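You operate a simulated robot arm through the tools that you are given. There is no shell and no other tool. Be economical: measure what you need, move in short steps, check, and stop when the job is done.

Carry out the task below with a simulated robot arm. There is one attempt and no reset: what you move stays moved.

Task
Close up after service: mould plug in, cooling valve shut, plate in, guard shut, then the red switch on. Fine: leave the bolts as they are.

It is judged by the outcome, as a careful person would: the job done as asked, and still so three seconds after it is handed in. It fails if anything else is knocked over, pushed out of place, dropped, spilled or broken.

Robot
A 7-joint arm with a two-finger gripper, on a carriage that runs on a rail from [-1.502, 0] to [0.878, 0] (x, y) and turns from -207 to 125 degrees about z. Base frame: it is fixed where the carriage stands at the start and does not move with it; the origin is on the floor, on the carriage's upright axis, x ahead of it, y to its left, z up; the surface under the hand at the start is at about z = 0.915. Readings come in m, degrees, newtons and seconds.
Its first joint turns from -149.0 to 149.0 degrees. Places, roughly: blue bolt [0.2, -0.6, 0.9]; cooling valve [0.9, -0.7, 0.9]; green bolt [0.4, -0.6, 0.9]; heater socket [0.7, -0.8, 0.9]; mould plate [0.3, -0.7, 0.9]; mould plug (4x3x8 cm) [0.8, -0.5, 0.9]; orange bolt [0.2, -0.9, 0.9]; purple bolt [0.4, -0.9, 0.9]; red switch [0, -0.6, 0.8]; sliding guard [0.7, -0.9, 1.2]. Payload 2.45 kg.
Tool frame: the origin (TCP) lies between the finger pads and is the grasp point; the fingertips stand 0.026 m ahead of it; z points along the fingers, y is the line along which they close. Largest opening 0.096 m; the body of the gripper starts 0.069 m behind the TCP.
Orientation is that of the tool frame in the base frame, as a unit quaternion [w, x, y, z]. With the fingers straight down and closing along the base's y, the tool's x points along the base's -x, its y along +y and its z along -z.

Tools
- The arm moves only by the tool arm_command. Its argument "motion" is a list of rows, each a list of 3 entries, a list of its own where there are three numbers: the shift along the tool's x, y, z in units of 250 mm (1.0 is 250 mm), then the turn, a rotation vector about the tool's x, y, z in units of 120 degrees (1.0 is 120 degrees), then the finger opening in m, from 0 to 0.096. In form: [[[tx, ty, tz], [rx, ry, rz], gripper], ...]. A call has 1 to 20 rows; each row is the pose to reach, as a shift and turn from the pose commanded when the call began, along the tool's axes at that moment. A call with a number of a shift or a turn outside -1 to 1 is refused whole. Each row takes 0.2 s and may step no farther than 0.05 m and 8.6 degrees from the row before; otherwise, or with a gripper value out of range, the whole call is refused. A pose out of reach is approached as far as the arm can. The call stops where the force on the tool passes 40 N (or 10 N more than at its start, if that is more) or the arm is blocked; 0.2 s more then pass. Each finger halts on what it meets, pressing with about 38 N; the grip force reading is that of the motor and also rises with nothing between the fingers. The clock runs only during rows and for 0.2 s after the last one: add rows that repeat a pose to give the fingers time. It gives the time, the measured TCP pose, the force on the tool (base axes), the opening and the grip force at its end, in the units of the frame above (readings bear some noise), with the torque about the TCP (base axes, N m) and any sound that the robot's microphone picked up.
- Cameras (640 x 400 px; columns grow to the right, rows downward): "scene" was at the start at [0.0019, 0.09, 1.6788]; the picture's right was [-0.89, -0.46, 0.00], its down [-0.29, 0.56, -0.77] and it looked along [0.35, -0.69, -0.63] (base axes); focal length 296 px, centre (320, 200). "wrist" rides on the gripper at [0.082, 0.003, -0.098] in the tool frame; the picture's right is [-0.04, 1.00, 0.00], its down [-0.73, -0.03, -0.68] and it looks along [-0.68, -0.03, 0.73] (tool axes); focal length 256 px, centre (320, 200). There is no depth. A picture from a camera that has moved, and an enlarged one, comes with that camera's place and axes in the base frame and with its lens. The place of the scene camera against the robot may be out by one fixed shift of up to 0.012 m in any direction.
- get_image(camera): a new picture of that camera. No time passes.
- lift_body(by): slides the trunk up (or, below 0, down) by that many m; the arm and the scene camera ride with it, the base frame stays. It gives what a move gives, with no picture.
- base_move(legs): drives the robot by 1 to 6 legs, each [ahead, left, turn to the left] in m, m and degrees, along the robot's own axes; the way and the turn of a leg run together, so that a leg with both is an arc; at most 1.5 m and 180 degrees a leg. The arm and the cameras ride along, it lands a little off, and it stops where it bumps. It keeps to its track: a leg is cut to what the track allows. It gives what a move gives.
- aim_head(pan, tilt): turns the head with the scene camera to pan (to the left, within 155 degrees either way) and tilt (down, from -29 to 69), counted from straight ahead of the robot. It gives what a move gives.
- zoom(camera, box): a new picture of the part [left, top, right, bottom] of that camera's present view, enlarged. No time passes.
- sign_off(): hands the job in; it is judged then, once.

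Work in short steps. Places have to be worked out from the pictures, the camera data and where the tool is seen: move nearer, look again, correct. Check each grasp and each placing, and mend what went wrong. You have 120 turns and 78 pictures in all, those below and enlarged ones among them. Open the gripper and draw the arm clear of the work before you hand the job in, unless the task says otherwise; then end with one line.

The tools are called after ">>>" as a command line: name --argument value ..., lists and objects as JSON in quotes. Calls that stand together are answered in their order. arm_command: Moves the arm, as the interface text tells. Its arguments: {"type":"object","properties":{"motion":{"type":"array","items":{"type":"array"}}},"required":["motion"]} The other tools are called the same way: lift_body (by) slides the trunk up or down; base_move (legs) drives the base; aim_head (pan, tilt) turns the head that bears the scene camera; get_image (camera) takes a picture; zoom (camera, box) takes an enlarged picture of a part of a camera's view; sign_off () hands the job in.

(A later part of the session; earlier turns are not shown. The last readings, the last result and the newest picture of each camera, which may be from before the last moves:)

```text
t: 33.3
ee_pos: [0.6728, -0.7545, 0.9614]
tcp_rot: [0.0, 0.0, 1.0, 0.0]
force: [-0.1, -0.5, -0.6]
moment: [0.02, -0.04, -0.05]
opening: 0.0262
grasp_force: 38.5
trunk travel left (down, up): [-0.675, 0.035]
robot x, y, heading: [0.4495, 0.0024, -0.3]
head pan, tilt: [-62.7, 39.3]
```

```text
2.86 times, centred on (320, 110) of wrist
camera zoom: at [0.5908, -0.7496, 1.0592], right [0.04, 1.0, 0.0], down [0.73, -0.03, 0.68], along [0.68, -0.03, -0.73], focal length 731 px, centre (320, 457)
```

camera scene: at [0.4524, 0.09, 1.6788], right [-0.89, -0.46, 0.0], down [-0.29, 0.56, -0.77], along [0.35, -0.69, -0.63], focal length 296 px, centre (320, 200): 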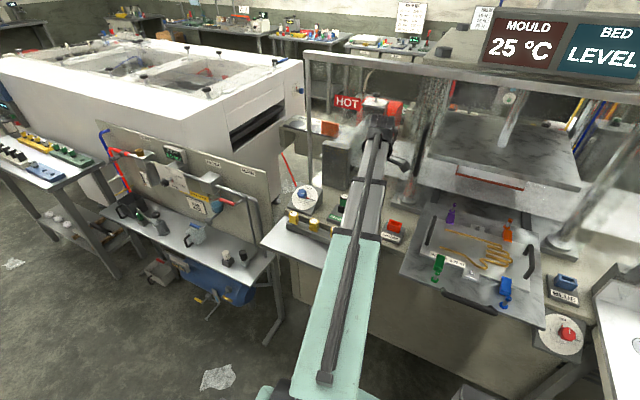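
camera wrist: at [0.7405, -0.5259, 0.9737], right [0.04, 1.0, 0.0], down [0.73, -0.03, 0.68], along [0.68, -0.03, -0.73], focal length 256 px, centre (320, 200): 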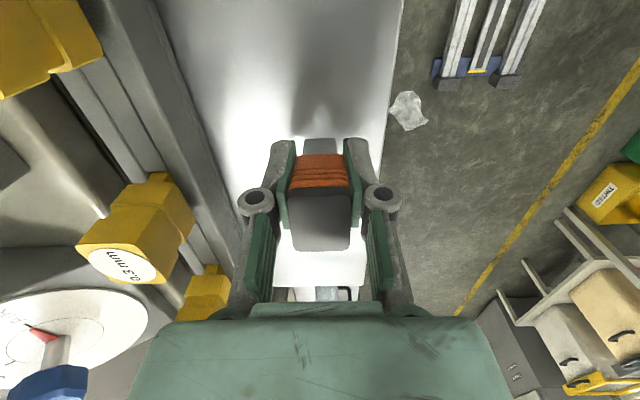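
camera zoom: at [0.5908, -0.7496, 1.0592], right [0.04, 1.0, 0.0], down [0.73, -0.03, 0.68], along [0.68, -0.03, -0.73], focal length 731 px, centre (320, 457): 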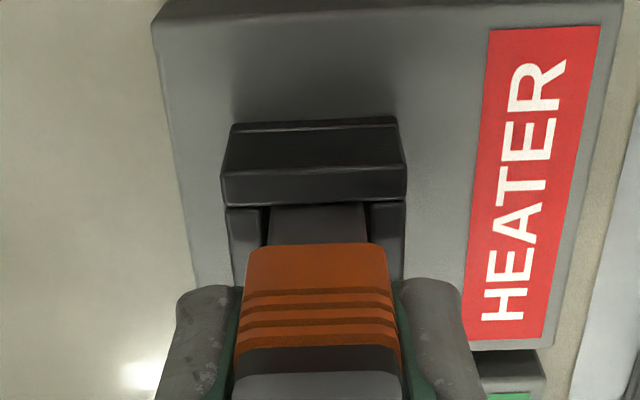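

The prong is inside the socket with no force. I continue until it seats.

>>> arm_command --motion '[[[0, 0, 0.015], [0, 0, 0], 0.015], [[0, 0, 0.03], [0, 0, 0], 0.015], [[0, 0, 0.045], [0, 0, 0], 0.015], [[0, 0, 0.06], [0, 0, 0], 0.015], [[0, 0, 0.075], [0, 0, 0], 0.015], [[0, 0, 0.09], [0, 0, 0], 0.015]]'

>>> zoom --camera "wrist" --box '[250, 40, 390, 180]'

```text
t: 34.7
ee_pos: [0.6726, -0.7558, 0.9415]
tcp_rot: [0.0, 0.0, 1.0, -0.002]
force: [2.4, -7.4, 27.5]
moment: [-0.21, -0.03, 0.01]
opening: 0.0265
grasp_force: 37.8
trunk travel left (down, up): [-0.675, 0.035]
robot x, y, heading: [0.4489, -0.0019, 0.0]
head pan, tilt: [-62.7, 39.3]
```

```text
2.86 times, centred on (320, 110) of wrist
camera zoom: at [0.5905, -0.7494, 1.0385], right [0.04, 1.0, 0.0], down [0.73, -0.03, 0.68], along [0.68, -0.03, -0.73], focal length 731 px, centre (320, 457)
```

zoom: 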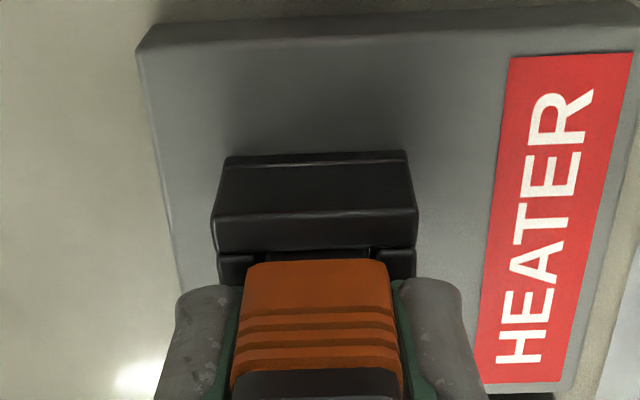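

Resistance of 27 N with the body at the rim: it seems seated. I release, rise and look.

>>> arm_command --motion '[[[0, 0, -0.008], [0, 0, 0], 0.03], [[0, 0, -0.008], [0, 0, 0], 0.045], [[0, 0, -0.008], [0, 0, 0], 0.06], [[0, 0, -0.008], [0, 0, 0], 0.06], [[0, 0, -0.15], [0, 0, 0], 0.06], [[0, 0, -0.3], [0, 0, 0], 0.06], [[0, 0, -0.3], [0, 0, 0], 0.06]]'

>>> zoom --camera "wrist" --box '[220, 40, 420, 240]'

>>> zoom --camera "scene" --box '[310, 160, 430, 250]'

```text
t: 36.3
ee_pos: [0.6741, -0.7558, 1.0154]
tcp_rot: [0.0, 0.001, 1.0, 0.0]
force: [-0.2, 0.2, -0.9]
moment: [-0.03, 0.02, -0.01]
opening: 0.0599
grasp_force: 0.2
trunk travel left (down, up): [-0.675, 0.035]
robot x, y, heading: [0.448, -0.0001, -0.3]
head pan, tilt: [-62.7, 39.3]
```

```text
2.00 times, centred on (320, 140) of wrist
camera zoom: at [0.5917, -0.7506, 1.1128], right [0.04, 1.0, 0.0], down [0.73, -0.03, 0.68], along [0.68, -0.03, -0.73], focal length 512 px, centre (320, 320)
```

zoom: 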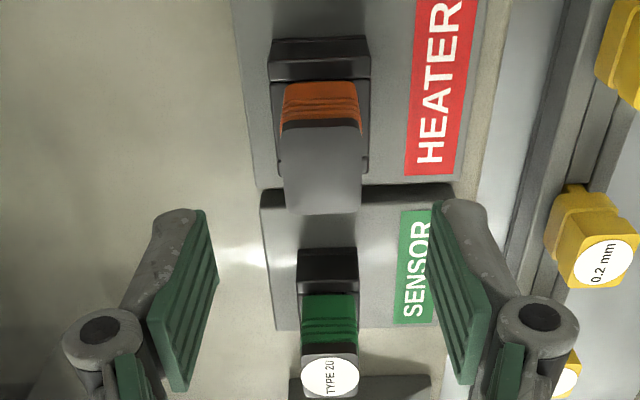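

```text
4.44 times, centred on (370, 205) of scene
camera zoom: at [0.4523, 0.0901, 1.6788], right [-0.89, -0.46, 0.0], down [-0.29, 0.56, -0.77], along [0.35, -0.69, -0.63], focal length 1318 px, centre (98, 178)
```

zoom: 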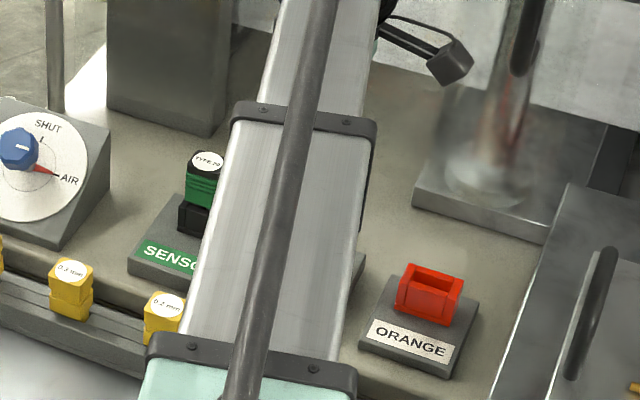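

The plug sits in the heater socket. I push its cap down with closed fingers to make sure it is fully home.

>>> arm_command --motion '[[[0, 0, 0], [0, 0, 0], 0.0], [[0, 0, 0], [0, 0, 0], 0.0], [[0, 0, 0.05], [0, 0, 0], 0.0], [[0, 0, 0.1], [0, 0, 0], 0.0], [[0, 0, 0.12], [0, 0, 0], 0.0], [[0, 0, 0.136], [0, 0, 0], 0.0], [[0, 0, 0.152], [0, 0, 0], 0.0], [[0, 0, 0.168], [0, 0, 0], 0.0], [[0, 0, 0.184], [0, 0, 0], 0.0], [[0, 0, 0.2], [0, 0, 0], 0.0]]'

>>> zoom --camera "wrist" --box '[220, 40, 420, 240]'

```text
t: 38.1
ee_pos: [0.672, -0.7565, 0.9817]
tcp_rot: [0.001, 0.001, 1.0, -0.006]
force: [-1.8, 1.9, 20.7]
moment: [0.07, 0.08, 0.0]
opening: 0.0061
grasp_force: 28.7
trunk travel left (down, up): [-0.675, 0.035]
robot x, y, heading: [0.4487, -0.0017, -0.3]
head pan, tilt: [-62.7, 39.3]
stopped in row 8: the force on the tool passed its limit at 46 N (the readings are from after the stop); the commanded pose is now the measured one
```

```text
2.00 times, centred on (320, 140) of wrist
camera zoom: at [0.5906, -0.7495, 1.0785], right [0.04, 1.0, -0.01], down [0.73, -0.02, 0.68], along [0.68, -0.04, -0.73], focal length 512 px, centre (320, 320)
```

zoom: 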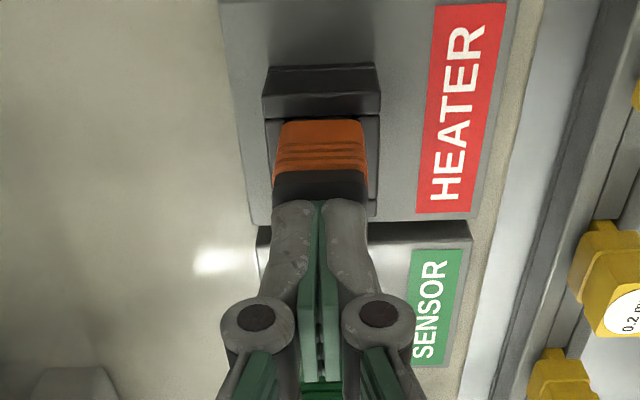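

The plug is firmly seated (46 N). I rise clear and look closely at the cooling valve.

>>> arm_command --motion '[[[0, 0, -0.18], [0, 0, 0], 0.03], [[0, 0, -0.36], [0, 0, 0], 0.06], [[0, 0, -0.54], [0, 0, 0], 0.06], [[0, 0.18, -0.56], [0, 0, 0], 0.06], [[0, 0.36, -0.56], [0, 0, 0], 0.06], [[0, 0.5, -0.56], [0, 0, 0], 0.06], [[0, 0.5, -0.56], [0, 0, 0], 0.06]]'

>>> get_image --camera "scene"

>>> get_image --camera "wrist"

```text
t: 39.7
ee_pos: [0.6747, -0.6313, 1.1168]
tcp_rot: [0.0, 0.001, 1.0, -0.003]
force: [-0.2, -0.2, 0.8]
moment: [0.0, 0.01, 0.03]
opening: 0.0602
grasp_force: 0.0
trunk travel left (down, up): [-0.675, 0.035]
robot x, y, heading: [0.4499, 0.0001, -0.1]
head pan, tilt: [-62.7, 39.3]
```

```text
35 pictures are left
camera scene: at [0.4524, 0.0902, 1.6788], right [-0.89, -0.46, 0.0], down [-0.29, 0.56, -0.77], along [0.35, -0.69, -0.63], focal length 296 px, centre (320, 200)
```

scene: 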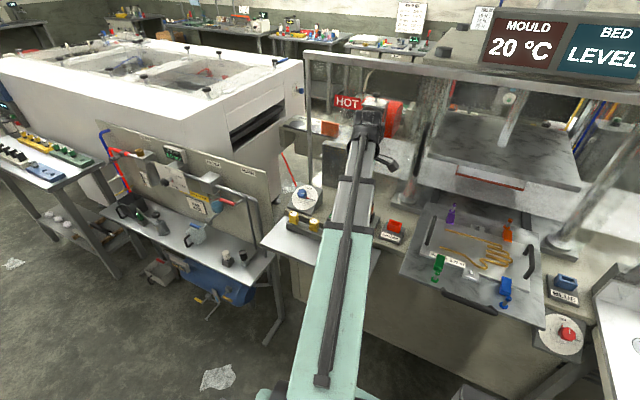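

```text
34 pictures are left
camera wrist: at [0.5918, -0.6254, 1.2145], right [0.04, 1.0, -0.01], down [0.73, -0.03, 0.68], along [0.68, -0.03, -0.73], focal length 256 px, centre (320, 200)
```

wrist: 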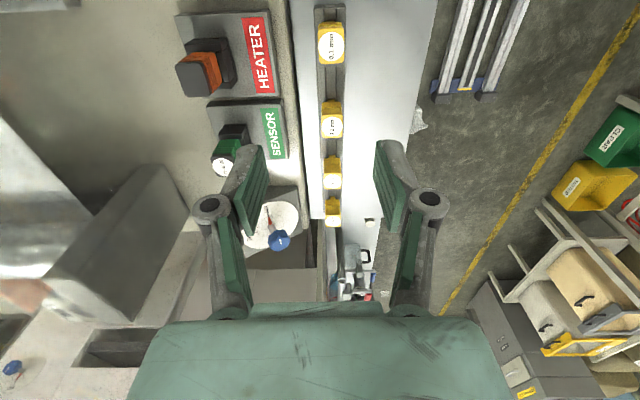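

The display reacted (MOULD now 20 °C), which confirms the plug. I zoom in on the valve dial from both cameras.

>>> zoom --camera "scene" --box '[274, 170, 338, 220]'

>>> zoom --camera "wrist" --box '[230, 180, 310, 270]'

```text
8.00 times, centred on (306, 195) of scene
camera zoom: at [0.4524, 0.0902, 1.6788], right [-0.89, -0.46, 0.0], down [-0.29, 0.56, -0.77], along [0.35, -0.69, -0.63], focal length 2372 px, centre (432, 240)
```

zoom: 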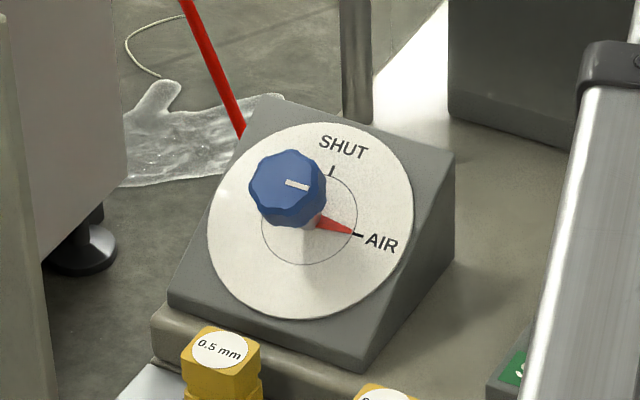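

```text
4.44 times, centred on (270, 225) of wrist
camera zoom: at [0.5918, -0.6254, 1.2145], right [0.04, 1.0, -0.01], down [0.73, -0.03, 0.68], along [0.68, -0.03, -0.73], focal length 1138 px, centre (542, 89)
```

zoom: 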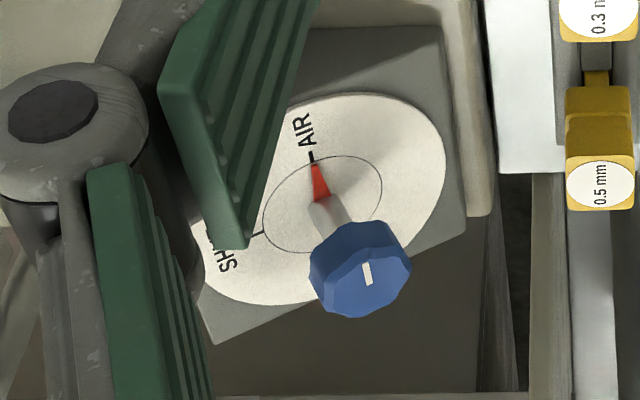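

Geometry: dial face tilts ~58° elevation (normal ≈ (0, 0.53, 0.85)), pointer at AIR (3 o'clock), SHUT at 12 o'clock, so a 90° counter-clockwise turn; knob at ≈ (0.950, -0.714, 0.936). I drive 0.2 m along and tilt the hand to the knob axis.

>>> base_move --legs '[[0.2, 0, 0]]'

>>> arm_command --motion '[[[0, 0, 0], [0.07, 0, 0], 0.08], [[0, 0, 0], [0.14, 0, 0], 0.08], [[0, 0, 0], [0.21, 0, 0], 0.08], [[0, 0, 0], [0.265, 0, 0], 0.08], [[0, 0, 0], [0.265, 0, 0], 0.08]]'

```text
t: 41.3
ee_pos: [0.8729, -0.6311, 1.117]
tcp_rot: [0.0, 0.002, 1.0, -0.004]
force: [1.0, -0.1, 0.8]
moment: [0.0, 0.0, 0.01]
opening: 0.06
grasp_force: 0.1
trunk travel left (down, up): [-0.675, 0.035]
robot x, y, heading: [0.6477, -0.0015, -0.2]
head pan, tilt: [-62.7, 39.3]
```

```text
t: 42.5
ee_pos: [0.8729, -0.6314, 1.1178]
tcp_rot: [0.0, 0.001, 0.961, -0.278]
force: [-0.1, -0.2, -0.4]
moment: [0.0, -0.01, 0.0]
opening: 0.08
grasp_force: 0.0
trunk travel left (down, up): [-0.675, 0.035]
robot x, y, heading: [0.649, 0.0017, -0.3]
head pan, tilt: [-62.7, 39.3]
```

Tilt is right. I move to a standoff 8 cm out along the knob's axis and look.

>>> arm_command --motion '[[[-0.15, 0.03, 0.1], [0, 0, 0], 0.08], [[-0.308, 0.07, 0.2], [0, 0, 0], 0.08], [[-0.308, 0.106, 0.36], [0, 0, 0], 0.08], [[-0.308, 0.106, 0.472], [0, 0, 0], 0.08], [[-0.308, 0.106, 0.472], [0, 0, 0], 0.08]]'

>>> get_image --camera "wrist"

```text
t: 43.7
ee_pos: [0.9512, -0.6725, 1.0035]
tcp_rot: [0.001, 0.001, 0.961, -0.278]
force: [0.7, 0.7, -0.6]
moment: [0.01, 0.04, -0.03]
opening: 0.08
grasp_force: 0.1
trunk travel left (down, up): [-0.675, 0.035]
robot x, y, heading: [0.6499, 0.0005, -0.1]
head pan, tilt: [-62.7, 39.3]
```

```text
31 pictures are left
camera wrist: at [0.8689, -0.615, 1.0833], right [0.04, 0.85, -0.53], down [0.73, 0.34, 0.59], along [0.68, -0.42, -0.61], focal length 256 px, centre (320, 200)
```

wrist: 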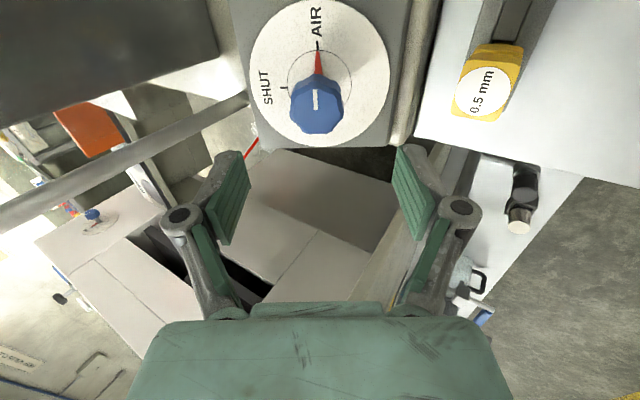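

The knob and dial centre line up with the tool axis. I advance 9 cm along the axis and close on the knob.

>>> arm_command --motion '[[[0, -0.004, 0.12], [0, 0, 0], 0.08], [[0, -0.004, 0.24], [0, 0, 0], 0.08], [[0, -0.004, 0.35], [0, 0, 0], 0.08], [[0, -0.004, 0.35], [0, 0, 0], 0.08], [[0, -0.004, 0.35], [0, 0, 0], 0.05], [[0, -0.004, 0.35], [0, 0, 0], 0.02], [[0, -0.004, 0.35], [0, 0, 0], 0.02], [[0, -0.004, 0.35], [0, 0, 0], 0.02]]'

>>> get_image --camera "wrist"

```text
t: 45.5
ee_pos: [0.9502, -0.7194, 0.9314]
tcp_rot: [0.0, 0.001, 0.961, -0.276]
force: [0.3, -2.9, 2.0]
moment: [0.09, 0.02, 0.0]
opening: 0.0365
grasp_force: 45.2
trunk travel left (down, up): [-0.675, 0.035]
robot x, y, heading: [0.649, 0.004, 0.0]
head pan, tilt: [-62.7, 39.3]
```

```text
30 pictures are left
camera wrist: at [0.868, -0.6626, 1.0107], right [0.04, 0.85, -0.53], down [0.73, 0.34, 0.59], along [0.68, -0.42, -0.61], focal length 256 px, centre (320, 200)
```

wrist: 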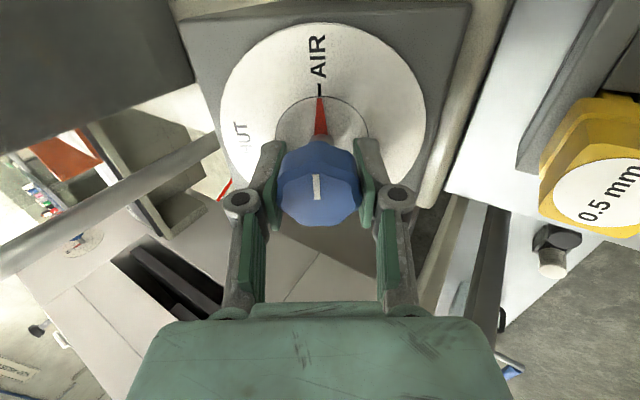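

Gripped on the knob. I turn it 45° counter-clockwise first and check.

>>> arm_command --motion '[[[0, 0, 0], [0, 0, -0.065], 0.02], [[0, 0, 0], [0, 0, -0.13], 0.02], [[0, 0, 0], [0, 0, -0.195], 0.02], [[0, 0, 0], [0, 0, -0.26], 0.02], [[0, 0, 0], [0, 0, -0.325], 0.02], [[0, 0, 0], [0, 0, -0.375], 0.02], [[0, 0, 0], [0, 0, -0.375], 0.02]]'

>>> get_image --camera "wrist"

```text
t: 46.9
ee_pos: [0.9481, -0.715, 0.9269]
tcp_rot: [-0.102, -0.353, 0.896, -0.251]
force: [-0.7, 2.8, -3.5]
moment: [-0.36, 0.35, -0.24]
opening: 0.0362
grasp_force: 45.2
trunk travel left (down, up): [-0.675, 0.035]
robot x, y, heading: [0.6502, 0.0021, -0.3]
head pan, tilt: [-62.7, 39.3]
stopped in row 6: the force on the tool passed its limit at 41 N (the readings are from after the stop); the commanded pose is now the measured one
```

```text
29 pictures are left
camera wrist: at [0.8862, -0.7078, 1.0387], right [-0.65, 0.65, -0.39], down [0.56, 0.76, 0.33], along [0.51, -0.01, -0.86], focal length 256 px, centre (320, 200)
```

wrist: 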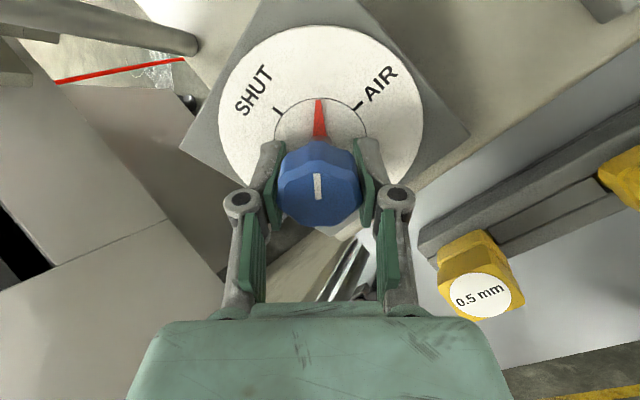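

It turned ~43° and stopped on side force from slight misalignment; the commanded pose is now relaxed. I continue the rest of the turn.

>>> arm_command --motion '[[[0, 0, 0], [0, 0, -0.06], 0.02], [[0, 0, 0], [0, 0, -0.12], 0.02], [[0, 0, 0], [0, 0, -0.18], 0.02], [[0, 0, 0], [0, 0, -0.24], 0.02], [[0, 0, 0], [0, 0, -0.24], 0.02]]'

```text
t: 48.0
ee_pos: [0.9448, -0.7138, 0.9252]
tcp_rot: [-0.161, -0.565, 0.78, -0.214]
force: [-21.0, 20.3, -19.0]
moment: [-0.9, 0.04, -0.26]
opening: 0.0361
grasp_force: 44.7
trunk travel left (down, up): [-0.675, 0.035]
robot x, y, heading: [0.6501, 0.0001, -0.3]
head pan, tilt: [-62.7, 39.3]
```

Rotated ~72°, but side force builds (~35 N). I open to relax, then look before regripping for the last 18°.

>>> arm_command --motion '[[[0, 0, 0], [0, 0, 0], 0.05], [[0, 0, 0], [0, 0, 0], 0.065], [[0, 0, 0], [0, 0, 0], 0.065]]'

>>> get_image --camera "wrist"

```text
t: 48.9
ee_pos: [0.9488, -0.7153, 0.9275]
tcp_rot: [-0.162, -0.565, 0.779, -0.218]
force: [-1.0, -0.2, 0.0]
moment: [0.01, 0.0, -0.01]
opening: 0.0649
grasp_force: 0.0
trunk travel left (down, up): [-0.675, 0.035]
robot x, y, heading: [0.6493, -0.0009, -0.1]
head pan, tilt: [-62.7, 39.3]
```

```text
28 pictures are left
camera wrist: at [0.92, -0.728, 1.0506], right [-0.94, 0.3, -0.18], down [0.26, 0.94, 0.22], along [0.23, 0.16, -0.96], focal length 256 px, centre (320, 200)
```

wrist: 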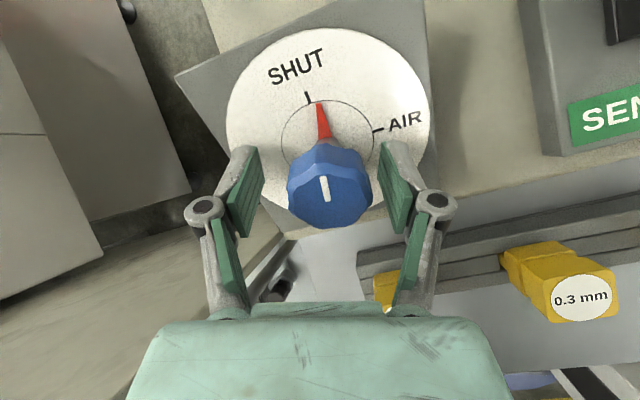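

The knob sits ~4.5 mm to tool +y. I shift to centre on it, regrip, and turn the remaining ~18°.

>>> arm_command --motion '[[[0, 0.018, 0], [0, 0, 0], 0.065], [[0, 0.018, 0], [0, 0, 0], 0.04], [[0, 0.018, 0], [0, 0, 0], 0.02], [[0, 0.018, 0], [0, 0, 0], 0.02], [[0, 0.018, 0], [0, 0, -0.05], 0.02], [[0, 0.018, 0], [0, 0, -0.1], 0.02], [[0, 0.018, 0], [0, 0, -0.15], 0.02], [[0, 0.018, 0], [0, 0, -0.15], 0.02]]'

>>> get_image --camera "wrist"

```text
t: 50.6
ee_pos: [0.9434, -0.7143, 0.9255]
tcp_rot: [-0.194, -0.68, 0.681, -0.19]
force: [-4.4, 1.2, -2.6]
moment: [-0.06, -0.3, -0.52]
opening: 0.0359
grasp_force: 45.2
trunk travel left (down, up): [-0.675, 0.035]
robot x, y, heading: [0.6483, 0.0016, -0.2]
head pan, tilt: [-62.7, 39.3]
```

```text
27 pictures are left
camera wrist: at [0.9394, -0.7311, 1.0522], right [-1.0, 0.04, -0.02], down [0.03, 0.98, 0.2], along [0.02, 0.2, -0.98], focal length 256 px, centre (320, 200)
```

wrist: 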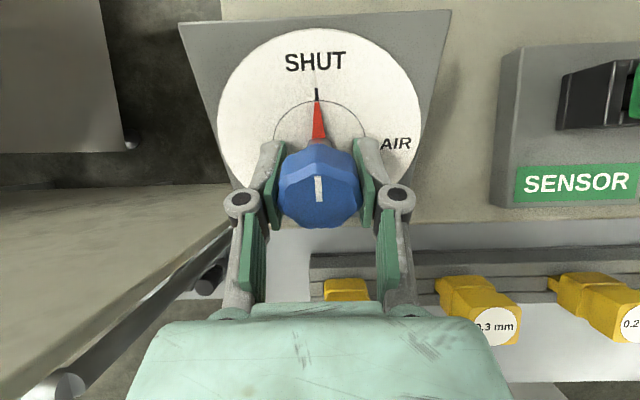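

The pointer is at the SHUT mark. I open and back off along the tool axis, then check that it holds.

>>> arm_command --motion '[[[0, 0, 0], [0, 0, 0], 0.05], [[0, 0, 0], [0, 0, 0], 0.07], [[0, 0, 0], [0, 0, 0], 0.07], [[0, 0, -0.18], [0, 0, 0], 0.07], [[0, 0, -0.36], [0, 0, 0], 0.07], [[0, 0, -0.54], [0, 0, 0], 0.07], [[0, 0, -0.7], [0, 0, 0], 0.07], [[0, 0, -0.7], [0, 0, 0], 0.07]]'

>>> get_image --camera "wrist"

```text
t: 52.5
ee_pos: [0.9443, -0.6222, 1.0751]
tcp_rot: [-0.193, -0.679, 0.682, -0.191]
force: [0.0, 0.3, -0.2]
moment: [-0.05, 0.01, 0.0]
opening: 0.07
grasp_force: 0.0
trunk travel left (down, up): [-0.675, 0.035]
robot x, y, heading: [0.6508, 0.0019, -0.1]
head pan, tilt: [-62.7, 39.3]
```

```text
26 pictures are left
camera wrist: at [0.9405, -0.6393, 1.2019], right [-1.0, 0.04, -0.02], down [0.03, 0.98, 0.2], along [0.02, 0.19, -0.98], focal length 256 px, centre (320, 200)
```

wrist: 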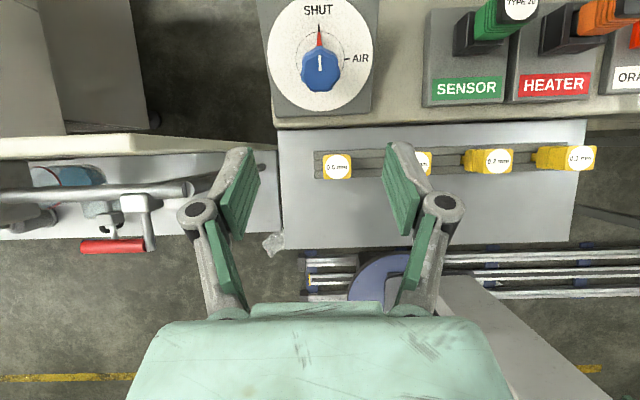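

The valve reads SHUT. I turn the hand back to straight down (closing along y) and then drive to the plate side.

>>> arm_command --motion '[[[0, 0, -0.03], [-0.0174, -0.0174, 0.0607], 0.07], [[0, 0, -0.06], [-0.0348, -0.0348, 0.1214], 0.07], [[0, 0, -0.09], [-0.0522, -0.0522, 0.1822], 0.07], [[0, 0, -0.1], [-0.0696, -0.0696, 0.2429], 0.07], [[0, 0, -0.1], [-0.087, -0.087, 0.3036], 0.07], [[0, 0, -0.1], [-0.1044, -0.1044, 0.3643], 0.07], [[0, 0, -0.1], [-0.1219, -0.1219, 0.4251], 0.07], [[0, 0, -0.1], [-0.1393, -0.1393, 0.4858], 0.07], [[0, 0, -0.1], [-0.1567, -0.1567, 0.5465], 0.07], [[0, 0, -0.1], [-0.1741, -0.1741, 0.6072], 0.07], [[0, 0, -0.1], [-0.1915, -0.1915, 0.668], 0.07], [[0, 0, -0.1], [-0.2089, -0.2089, 0.7287], 0.07], [[0, 0, -0.1], [-0.2089, -0.2089, 0.7287], 0.07]]'

>>> base_move --legs '[[-0.62, 0, 0]]'

>>> get_image --camera "wrist"

>>> get_image --camera "scene"

```text
t: 55.2
ee_pos: [0.9447, -0.6093, 1.0973]
tcp_rot: [-0.002, 0.003, 1.0, 0.005]
force: [-0.6, 0.3, 0.4]
moment: [0.01, -0.02, -0.04]
opening: 0.0699
grasp_force: 0.0
trunk travel left (down, up): [-0.675, 0.035]
robot x, y, heading: [0.6505, 0.0015, -0.1]
head pan, tilt: [-62.7, 39.3]
```

```text
t: 58.7
ee_pos: [0.3249, -0.6098, 1.0971]
tcp_rot: [-0.001, 0.002, 1.0, 0.004]
force: [-1.0, 0.0, 1.2]
moment: [0.0, 0.02, -0.03]
opening: 0.0701
grasp_force: 0.1
trunk travel left (down, up): [-0.675, 0.035]
robot x, y, heading: [0.0295, 0.0008, 0.3]
head pan, tilt: [-62.7, 39.3]
```

```text
25 pictures are left
camera wrist: at [0.2431, -0.6054, 1.1951], right [0.04, 1.0, 0.01], down [0.74, -0.04, 0.68], along [0.68, -0.02, -0.74], focal length 256 px, centre (320, 200)
```

wrist: 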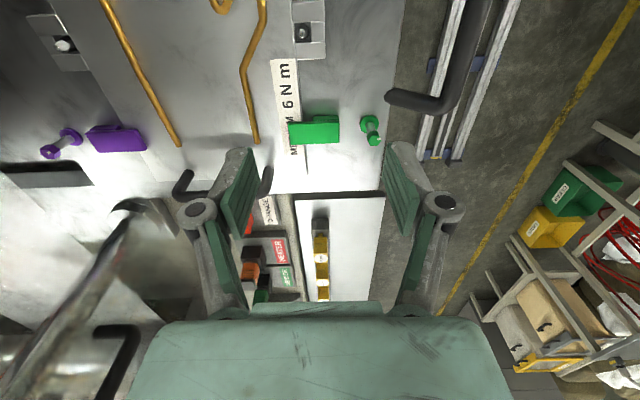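

```text
24 pictures are left
camera scene: at [0.03, 0.09, 1.6788], right [-0.89, -0.46, 0.0], down [-0.29, 0.56, -0.77], along [0.35, -0.69, -0.63], focal length 296 px, centre (320, 200)
```

scene: 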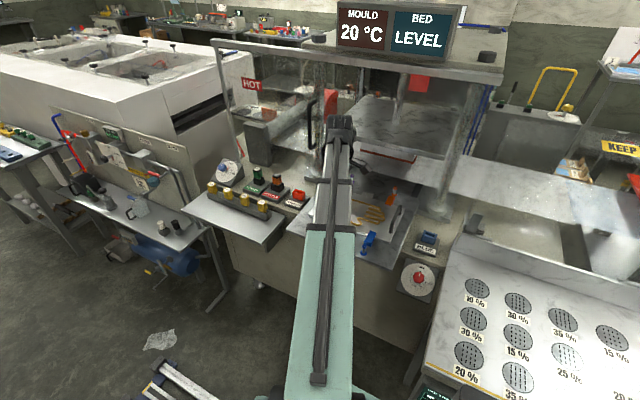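

Triangulating the tray's front handle gives about (0.29, -0.485, 0.96). I move the hand over it to view it better.

>>> arm_command --motion '[[[0, 0.2, 0], [0, 0, 0], 0.07], [[0.05, 0.35, 0], [0, 0, 0], 0.07], [[0.1, 0.5, 0], [0, 0, 0], 0.07], [[0.1, 0.5, 0], [0, 0, 0], 0.07]]'

>>> get_image --camera "wrist"

```text
t: 59.7
ee_pos: [0.3003, -0.4831, 1.0977]
tcp_rot: [-0.001, 0.001, 1.0, 0.005]
force: [0.1, -0.6, 0.2]
moment: [-0.01, 0.02, -0.03]
opening: 0.0703
grasp_force: 0.0
trunk travel left (down, up): [-0.675, 0.035]
robot x, y, heading: [0.0255, -0.0034, -0.1]
head pan, tilt: [-62.7, 39.3]
```

```text
23 pictures are left
camera wrist: at [0.2188, -0.4795, 1.1963], right [0.04, 1.0, 0.01], down [0.74, -0.04, 0.68], along [0.68, -0.02, -0.74], focal length 256 px, centre (320, 200)
```

wrist: 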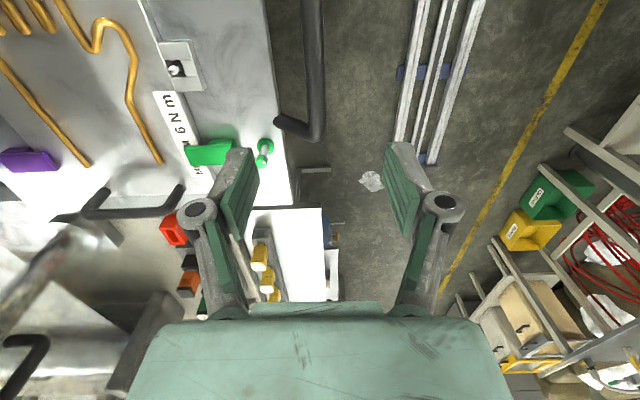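

The bar is at y ≈ -0.486, z ≈ 0.946, spanning x ≈ 0.24–0.35. I lower the closed fingers in front of it (robot side).

>>> arm_command --motion '[[[0.02, 0.13, 0], [0, 0, 0], 0.03], [[0.02, 0.14, 0.15], [0, 0, 0], 0.0], [[0.02, 0.14, 0.3], [0, 0, 0], 0.0], [[0.02, 0.14, 0.45], [0, 0, 0], 0.0], [[0.02, 0.14, 0.6], [0, 0, 0], 0.0], [[0.02, 0.14, 0.64], [0, 0, 0], 0.0], [[0.02, 0.14, 0.64], [0, 0, 0], 0.0]]'

>>> get_image --camera "wrist"

```text
t: 61.3
ee_pos: [0.296, -0.4478, 0.938]
tcp_rot: [-0.002, 0.001, 1.0, 0.004]
force: [0.0, 0.4, -0.1]
moment: [0.0, 0.01, -0.03]
opening: 0.0003
grasp_force: 28.4
trunk travel left (down, up): [-0.675, 0.035]
robot x, y, heading: [0.028, 0.0008, -0.1]
head pan, tilt: [-62.7, 39.3]
```

```text
22 pictures are left
camera wrist: at [0.2135, -0.4441, 1.0367], right [0.04, 1.0, 0.01], down [0.74, -0.04, 0.68], along [0.68, -0.02, -0.74], focal length 256 px, centre (320, 200)
```

wrist: 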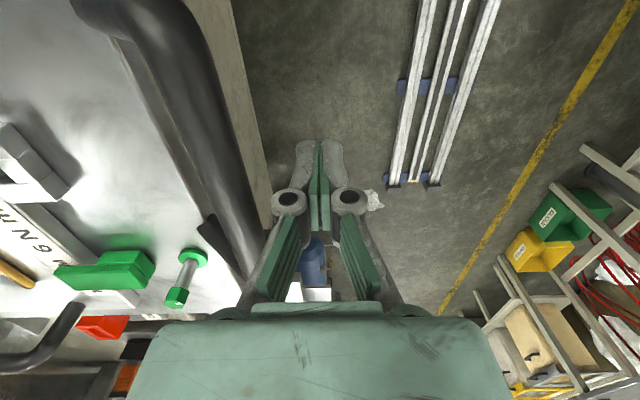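

The fingers stand in front of the bar. I push slowly towards -y.

>>> arm_command --motion '[[[0, -0.04, 0], [0, 0, 0], 0.0], [[0, -0.06, 0], [0, 0, 0], 0.0], [[0, -0.08, 0], [0, 0, 0], 0.0], [[0, -0.1, 0], [0, 0, 0], 0.0], [[0, -0.12, 0], [0, 0, 0], 0.0], [[0, -0.14, 0], [0, 0, 0], 0.0], [[0, -0.16, 0], [0, 0, 0], 0.0], [[0, -0.18, 0], [0, 0, 0], 0.0], [[0, -0.2, 0], [0, 0, 0], 0.0], [[0, -0.22, 0], [0, 0, 0], 0.0], [[0, -0.24, 0], [0, 0, 0], 0.0]]'

>>> get_image --camera "wrist"

```text
t: 63.7
ee_pos: [0.2946, -0.5086, 0.9386]
tcp_rot: [-0.002, 0.001, 1.0, 0.004]
force: [-1.5, -0.8, -0.3]
moment: [0.02, 0.01, 0.02]
opening: 0.0
grasp_force: 28.8
trunk travel left (down, up): [-0.675, 0.035]
robot x, y, heading: [0.0279, -0.0004, 0.1]
head pan, tilt: [-62.7, 39.3]
```

```text
21 pictures are left
camera wrist: at [0.2129, -0.5045, 1.0361], right [0.04, 1.0, 0.01], down [0.74, -0.04, 0.68], along [0.68, -0.02, -0.74], focal length 256 px, centre (320, 200)
```

wrist: 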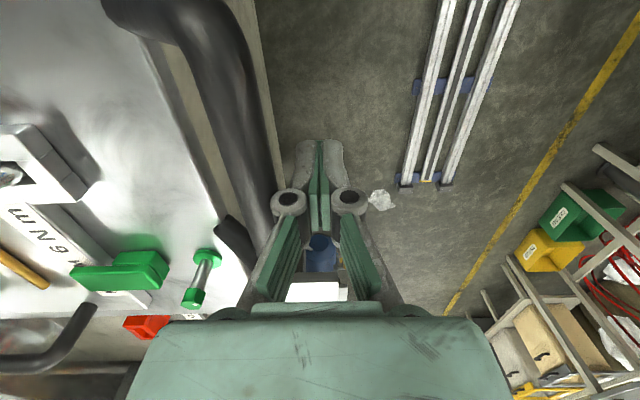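

The tray slides freely and the pins stay in place. I keep pushing slowly.

>>> arm_command --motion '[[[0, -0.02, 0], [0, 0, 0], 0.0], [[0, -0.04, 0], [0, 0, 0], 0.0], [[0, -0.06, 0], [0, 0, 0], 0.0], [[0, -0.08, 0], [0, 0, 0], 0.0], [[0, -0.1, 0], [0, 0, 0], 0.0], [[0, -0.12, 0], [0, 0, 0], 0.0], [[0, -0.14, 0], [0, 0, 0], 0.0], [[0, -0.16, 0], [0, 0, 0], 0.0], [[0, -0.18, 0], [0, 0, 0], 0.0], [[0, -0.2, 0], [0, 0, 0], 0.0], [[0, -0.22, 0], [0, 0, 0], 0.0], [[0, -0.24, 0], [0, 0, 0], 0.0], [[0, -0.26, 0], [0, 0, 0], 0.0], [[0, -0.28, 0], [0, 0, 0], 0.0], [[0, -0.3, 0], [0, 0, 0], 0.0], [[0, -0.32, 0], [0, 0, 0], 0.0], [[0, -0.34, 0], [0, 0, 0], 0.0], [[0, -0.36, 0], [0, 0, 0], 0.0], [[0, -0.38, 0], [0, 0, 0], 0.0], [[0, -0.4, 0], [0, 0, 0], 0.0]]'

>>> get_image --camera "scene"

```text
t: 67.9
ee_pos: [0.2937, -0.6088, 0.9374]
tcp_rot: [-0.002, 0.001, 1.0, 0.005]
force: [-0.8, 0.7, 0.1]
moment: [-0.02, 0.03, -0.02]
opening: 0.0
grasp_force: 28.4
trunk travel left (down, up): [-0.675, 0.035]
robot x, y, heading: [0.0274, 0.0009, 0.2]
head pan, tilt: [-62.7, 39.3]
```

```text
20 pictures are left
camera scene: at [0.0301, 0.0899, 1.6788], right [-0.89, -0.46, 0.0], down [-0.29, 0.56, -0.77], along [0.35, -0.69, -0.63], focal length 296 px, centre (320, 200)
```

scene: 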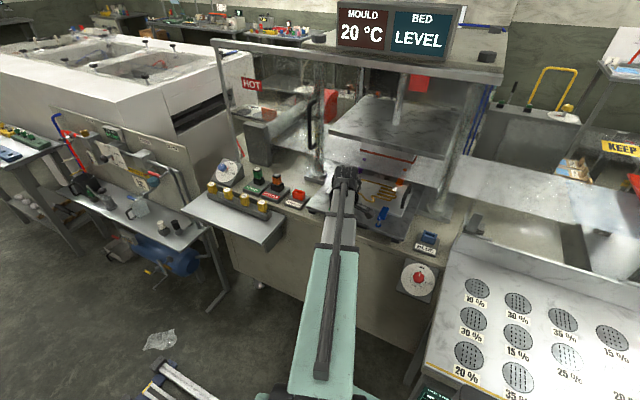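

The tray is most of the way, the parts riding steadily. I continue pushing with the force limit as guard.

>>> arm_command --motion '[[[0, -0.02, 0], [0, 0, 0], 0.0], [[0, -0.04, 0], [0, 0, 0], 0.0], [[0, -0.06, 0], [0, 0, 0], 0.0], [[0, -0.08, 0], [0, 0, 0], 0.0], [[0, -0.1, 0], [0, 0, 0], 0.0], [[0, -0.12, 0], [0, 0, 0], 0.0], [[0, -0.14, 0], [0, 0, 0], 0.0], [[0, -0.16, 0], [0, 0, 0], 0.0], [[0, -0.18, 0], [0, 0, 0], 0.0], [[0, -0.2, 0], [0, 0, 0], 0.0], [[0, -0.22, 0], [0, 0, 0], 0.0], [[0, -0.24, 0], [0, 0, 0], 0.0], [[0, -0.26, 0], [0, 0, 0], 0.0], [[0, -0.28, 0], [0, 0, 0], 0.0]]'

>>> get_image --camera "wrist"

```text
t: 70.9
ee_pos: [0.2941, -0.6788, 0.9359]
tcp_rot: [-0.002, 0.001, 1.0, 0.004]
force: [-0.7, 0.8, 0.5]
moment: [0.04, 0.01, 0.04]
opening: 0.0
grasp_force: 28.5
trunk travel left (down, up): [-0.675, 0.035]
robot x, y, heading: [0.0271, 0.0009, 0.2]
head pan, tilt: [-62.7, 39.3]
```

```text
19 pictures are left
camera wrist: at [0.2121, -0.6746, 1.0347], right [0.04, 1.0, 0.01], down [0.74, -0.04, 0.68], along [0.68, -0.02, -0.74], focal length 256 px, centre (320, 200)
```

wrist: 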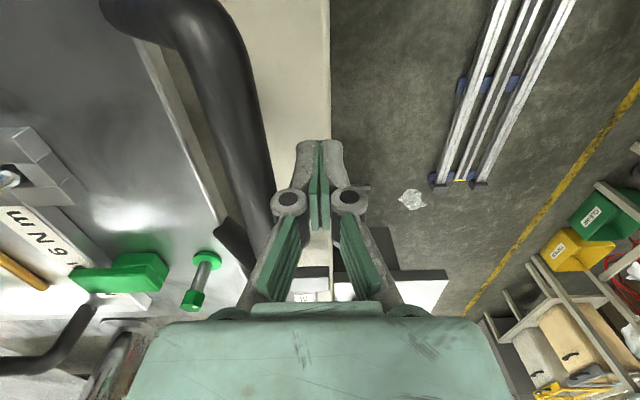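

Still free. I push another 7 cm.

>>> arm_command --motion '[[[0, -0.02, 0], [0, 0, 0], 0.0], [[0, -0.04, 0], [0, 0, 0], 0.0], [[0, -0.06, 0], [0, 0, 0], 0.0], [[0, -0.08, 0], [0, 0, 0], 0.0], [[0, -0.1, 0], [0, 0, 0], 0.0], [[0, -0.12, 0], [0, 0, 0], 0.0], [[0, -0.14, 0], [0, 0, 0], 0.0], [[0, -0.16, 0], [0, 0, 0], 0.0], [[0, -0.18, 0], [0, 0, 0], 0.0], [[0, -0.2, 0], [0, 0, 0], 0.0], [[0, -0.22, 0], [0, 0, 0], 0.0], [[0, -0.24, 0], [0, 0, 0], 0.0], [[0, -0.26, 0], [0, 0, 0], 0.0], [[0, -0.28, 0], [0, 0, 0], 0.0]]'

```text
t: 73.9
ee_pos: [0.2939, -0.7487, 0.9362]
tcp_rot: [-0.002, 0.001, 1.0, 0.005]
force: [0.0, -0.7, 0.3]
moment: [-0.03, -0.02, 0.0]
opening: 0.0
grasp_force: 27.9
trunk travel left (down, up): [-0.675, 0.035]
robot x, y, heading: [0.0277, -0.0, -0.2]
head pan, tilt: [-62.7, 39.3]
```

No stop yet at y -0.749. I check the surroundings before pushing more.

>>> zoom --camera "scene" --box '[260, 80, 480, 260]'

>>> get_image --camera "wrist"

```text
2.22 times, centred on (370, 170) of scene
camera zoom: at [0.0302, 0.0899, 1.6788], right [-0.89, -0.46, 0.0], down [-0.29, 0.56, -0.77], along [0.35, -0.69, -0.63], focal length 659 px, centre (209, 267)
```

zoom: 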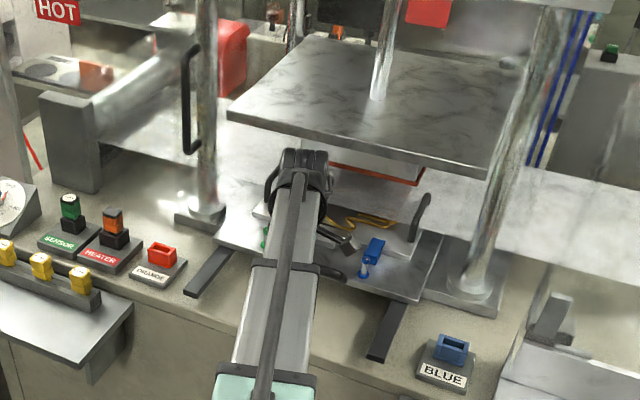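

```text
17 pictures are left
camera wrist: at [0.2122, -0.7442, 1.0339], right [0.04, 1.0, 0.01], down [0.74, -0.04, 0.68], along [0.68, -0.02, -0.74], focal length 256 px, centre (320, 200)
```

wrist: 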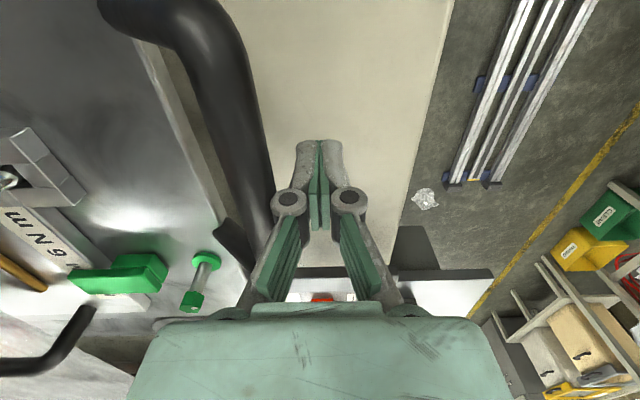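

The wrist is nearing the platen's edge overhead. I back off 5 cm and tilt the hand 60° so the fingertips push forward while the wrist stays back.

>>> arm_command --motion '[[[0, 0.1, 0], [0, 0, 0], 0.0], [[0, 0.2, -0.05], [0.0625, 0, 0], 0.0], [[0, 0.24, -0.104], [0.125, 0, 0], 0.0], [[0, 0.24, -0.104], [0.1875, 0, 0], 0.0], [[0, 0.24, -0.104], [0.25, 0, 0], 0.0], [[0, 0.24, -0.104], [0.3125, 0, 0], 0.0], [[0, 0.24, -0.104], [0.375, 0, 0], 0.0], [[0, 0.24, -0.104], [0.4375, 0, 0], 0.0], [[0, 0.24, -0.104], [0.5, 0, 0], 0.0], [[0, 0.24, -0.104], [0.5, 0, 0], 0.0]]'

>>> get_image --camera "wrist"

```text
t: 76.1
ee_pos: [0.2945, -0.6879, 0.9626]
tcp_rot: [-0.002, -0.001, 0.868, -0.497]
force: [0.4, 0.8, 0.5]
moment: [-0.04, -0.01, 0.0]
opening: 0.0
grasp_force: 28.3
trunk travel left (down, up): [-0.675, 0.035]
robot x, y, heading: [0.0288, 0.0022, -0.1]
head pan, tilt: [-62.7, 39.3]
```

```text
16 pictures are left
camera wrist: at [0.2127, -0.6002, 1.0091], right [0.04, 0.51, -0.86], down [0.74, 0.57, 0.37], along [0.68, -0.65, -0.35], focal length 256 px, centre (320, 200)
```

wrist: 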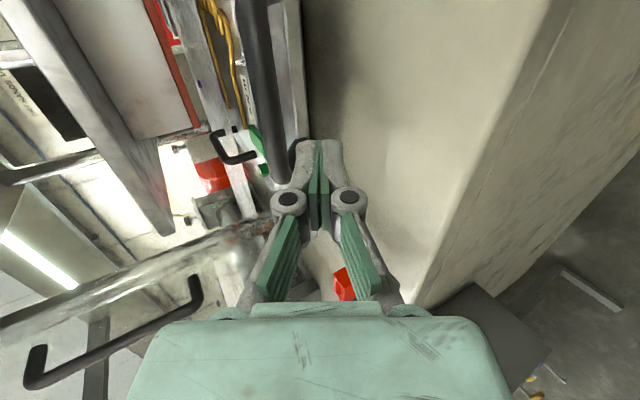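

The tilted fingertips point at the bar with the arm clear of the platen. I push along -y slowly.

>>> arm_command --motion '[[[0, -0.054, 0.061], [0, 0, 0], 0.0], [[0, -0.095, 0.13], [0, 0, 0], 0.0], [[0, -0.107, 0.151], [0, 0, 0], 0.0], [[0, -0.119, 0.171], [0, 0, 0], 0.0], [[0, -0.131, 0.192], [0, 0, 0], 0.0], [[0, -0.143, 0.213], [0, 0, 0], 0.0], [[0, -0.156, 0.233], [0, 0, 0], 0.0], [[0, -0.168, 0.254], [0, 0, 0], 0.0], [[0, -0.18, 0.275], [0, 0, 0], 0.0], [[0, -0.192, 0.296], [0, 0, 0], 0.0], [[0, -0.204, 0.316], [0, 0, 0], 0.0], [[0, -0.216, 0.337], [0, 0, 0], 0.0]]'

>>> get_image --camera "wrist"

```text
t: 78.7
ee_pos: [0.2945, -0.7876, 0.967]
tcp_rot: [-0.001, -0.001, 0.868, -0.496]
force: [-0.3, 0.8, 0.1]
moment: [-0.03, 0.0, 0.02]
opening: 0.0
grasp_force: 29.1
trunk travel left (down, up): [-0.675, 0.035]
robot x, y, heading: [0.0232, -0.0023, 0.2]
head pan, tilt: [-62.7, 39.3]
```

```text
15 pictures are left
camera wrist: at [0.2121, -0.7003, 1.0129], right [0.04, 0.51, -0.86], down [0.74, 0.57, 0.37], along [0.68, -0.65, -0.35], focal length 256 px, centre (320, 200)
```

wrist: 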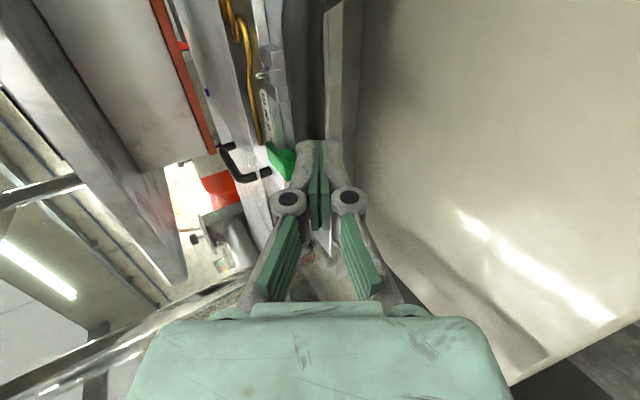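

The tips are on the bar and the tray keeps moving freely. I continue.

>>> arm_command --motion '[[[0, -0.012, 0.021], [0, 0, 0], 0.0], [[0, -0.024, 0.041], [0, 0, 0], 0.0], [[0, -0.036, 0.062], [0, 0, 0], 0.0], [[0, -0.049, 0.083], [0, 0, 0], 0.0], [[0, -0.061, 0.104], [0, 0, 0], 0.0], [[0, -0.073, 0.124], [0, 0, 0], 0.0], [[0, -0.085, 0.145], [0, 0, 0], 0.0], [[0, -0.097, 0.166], [0, 0, 0], 0.0], [[0, -0.109, 0.186], [0, 0, 0], 0.0], [[0, -0.121, 0.207], [0, 0, 0], 0.0], [[0, -0.134, 0.228], [0, 0, 0], 0.0]]'

>>> zoom --camera "scene" --box '[260, 80, 480, 260]'

```text
t: 81.1
ee_pos: [0.2928, -0.8543, 0.9656]
tcp_rot: [-0.002, 0.0, 0.869, -0.496]
force: [-0.2, 0.8, 0.7]
moment: [-0.02, 0.0, -0.03]
opening: 0.0001
grasp_force: 28.6
trunk travel left (down, up): [-0.675, 0.035]
robot x, y, heading: [0.0281, 0.0009, 0.0]
head pan, tilt: [-62.7, 39.3]
```

```text
2.22 times, centred on (370, 170) of scene
camera zoom: at [0.0301, 0.0899, 1.6788], right [-0.89, -0.46, 0.0], down [-0.29, 0.56, -0.77], along [0.35, -0.69, -0.63], focal length 659 px, centre (209, 267)
```

zoom: 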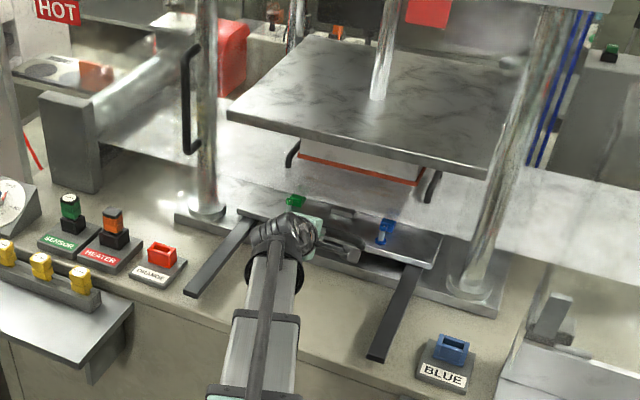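

The plate is nearly aligned under the upper mould. I continue until it stops.

>>> arm_command --motion '[[[0, -0.012, 0.021], [0, 0, 0], 0.0], [[0, -0.024, 0.041], [0, 0, 0], 0.0], [[0, -0.036, 0.062], [0, 0, 0], 0.0], [[0, -0.049, 0.083], [0, 0, 0], 0.0], [[0, -0.061, 0.104], [0, 0, 0], 0.0], [[0, -0.073, 0.124], [0, 0, 0], 0.0], [[0, -0.085, 0.145], [0, 0, 0], 0.0], [[0, -0.097, 0.166], [0, 0, 0], 0.0], [[0, -0.109, 0.186], [0, 0, 0], 0.0], [[0, -0.121, 0.207], [0, 0, 0], 0.0], [[0, -0.134, 0.228], [0, 0, 0], 0.0]]'

>>> zoom --camera "scene" --box '[260, 80, 480, 260]'

```text
t: 82.4
ee_pos: [0.2941, -0.8766, 0.9671]
tcp_rot: [-0.003, 0.0, 0.869, -0.494]
force: [-1.5, 13.0, 9.1]
moment: [-0.06, -0.06, 0.12]
opening: 0.0001
grasp_force: 28.4
trunk travel left (down, up): [-0.675, 0.035]
robot x, y, heading: [0.0263, 0.0009, 0.3]
head pan, tilt: [-62.7, 39.3]
stopped in row 6: the force on the tool passed its limit at 45 N (the readings are from after the stop); the commanded pose is now the measured one
```

```text
2.22 times, centred on (370, 170) of scene
camera zoom: at [0.0292, 0.0929, 1.6789], right [-0.89, -0.46, 0.0], down [-0.29, 0.56, -0.77], along [0.36, -0.69, -0.63], focal length 659 px, centre (209, 267)
```

zoom: 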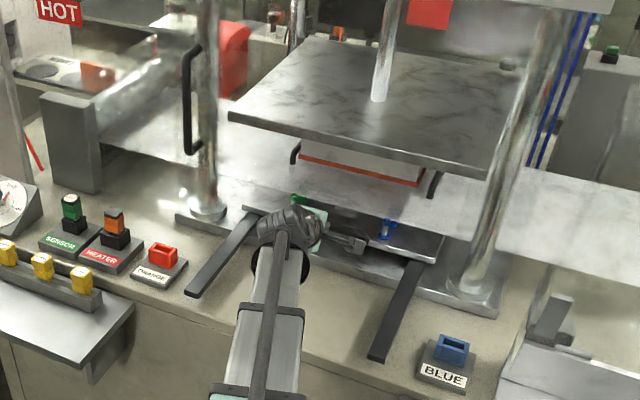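

The tray hit its end stop (45 N): the plate is in. I draw back, rise, and level the hand for the guard.

>>> arm_command --motion '[[[0, 0.081, -0.138], [0, 0, 0], 0.0], [[0, 0.162, -0.276], [0, 0, 0], 0.0], [[0, 0.243, -0.414], [0, 0, 0], 0.0], [[0, 0.364, -0.621], [0, 0, 0], 0.0], [[0, 0.21, -0.71], [0.05, 0, 0], 0.0], [[0, 0.06, -0.8], [0.1, 0, 0], 0.0], [[0, -0.09, -0.885], [0.15, 0, 0], 0.0], [[0, -0.223, -0.965], [0.2, 0, 0], 0.0], [[0, -0.223, -0.965], [0.253, 0, 0], 0.0], [[0, -0.223, -0.965], [0.253, 0, 0], 0.0]]'

>>> base_move --legs '[[0.27, 0, 0]]'

>>> get_image --camera "wrist"

>>> get_image --camera "scene"

```text
refused: row 4 steps farther than a row can; nothing moved
```

```text
t: 83.9
ee_pos: [0.4859, -0.8787, 0.9637]
tcp_rot: [-0.007, 0.002, 0.871, -0.492]
force: [0.0, 1.1, -0.2]
moment: [0.02, -0.02, -0.02]
opening: 0.0002
grasp_force: 28.3
trunk travel left (down, up): [-0.675, 0.035]
robot x, y, heading: [0.2234, 0.0033, 0.2]
head pan, tilt: [-62.7, 39.3]
stopped in leg 1: the force on the tool passed its limit at 50 N (the readings are from after the stop); the commanded pose is now the measured one
```

```text
12 pictures are left
camera wrist: at [0.4047, -0.7907, 1.0127], right [0.04, 0.52, -0.86], down [0.74, 0.56, 0.37], along [0.67, -0.65, -0.36], focal length 256 px, centre (320, 200)
```

wrist: 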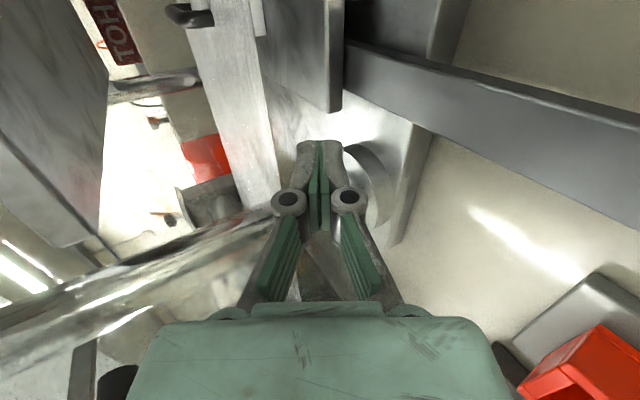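

```text
11 pictures are left
camera scene: at [0.2251, 0.09, 1.6788], right [-0.89, -0.46, 0.0], down [-0.29, 0.56, -0.77], along [0.36, -0.69, -0.63], focal length 296 px, centre (320, 200)
```

scene: 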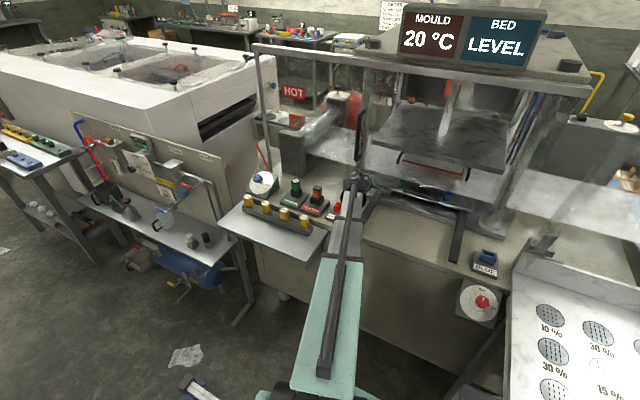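

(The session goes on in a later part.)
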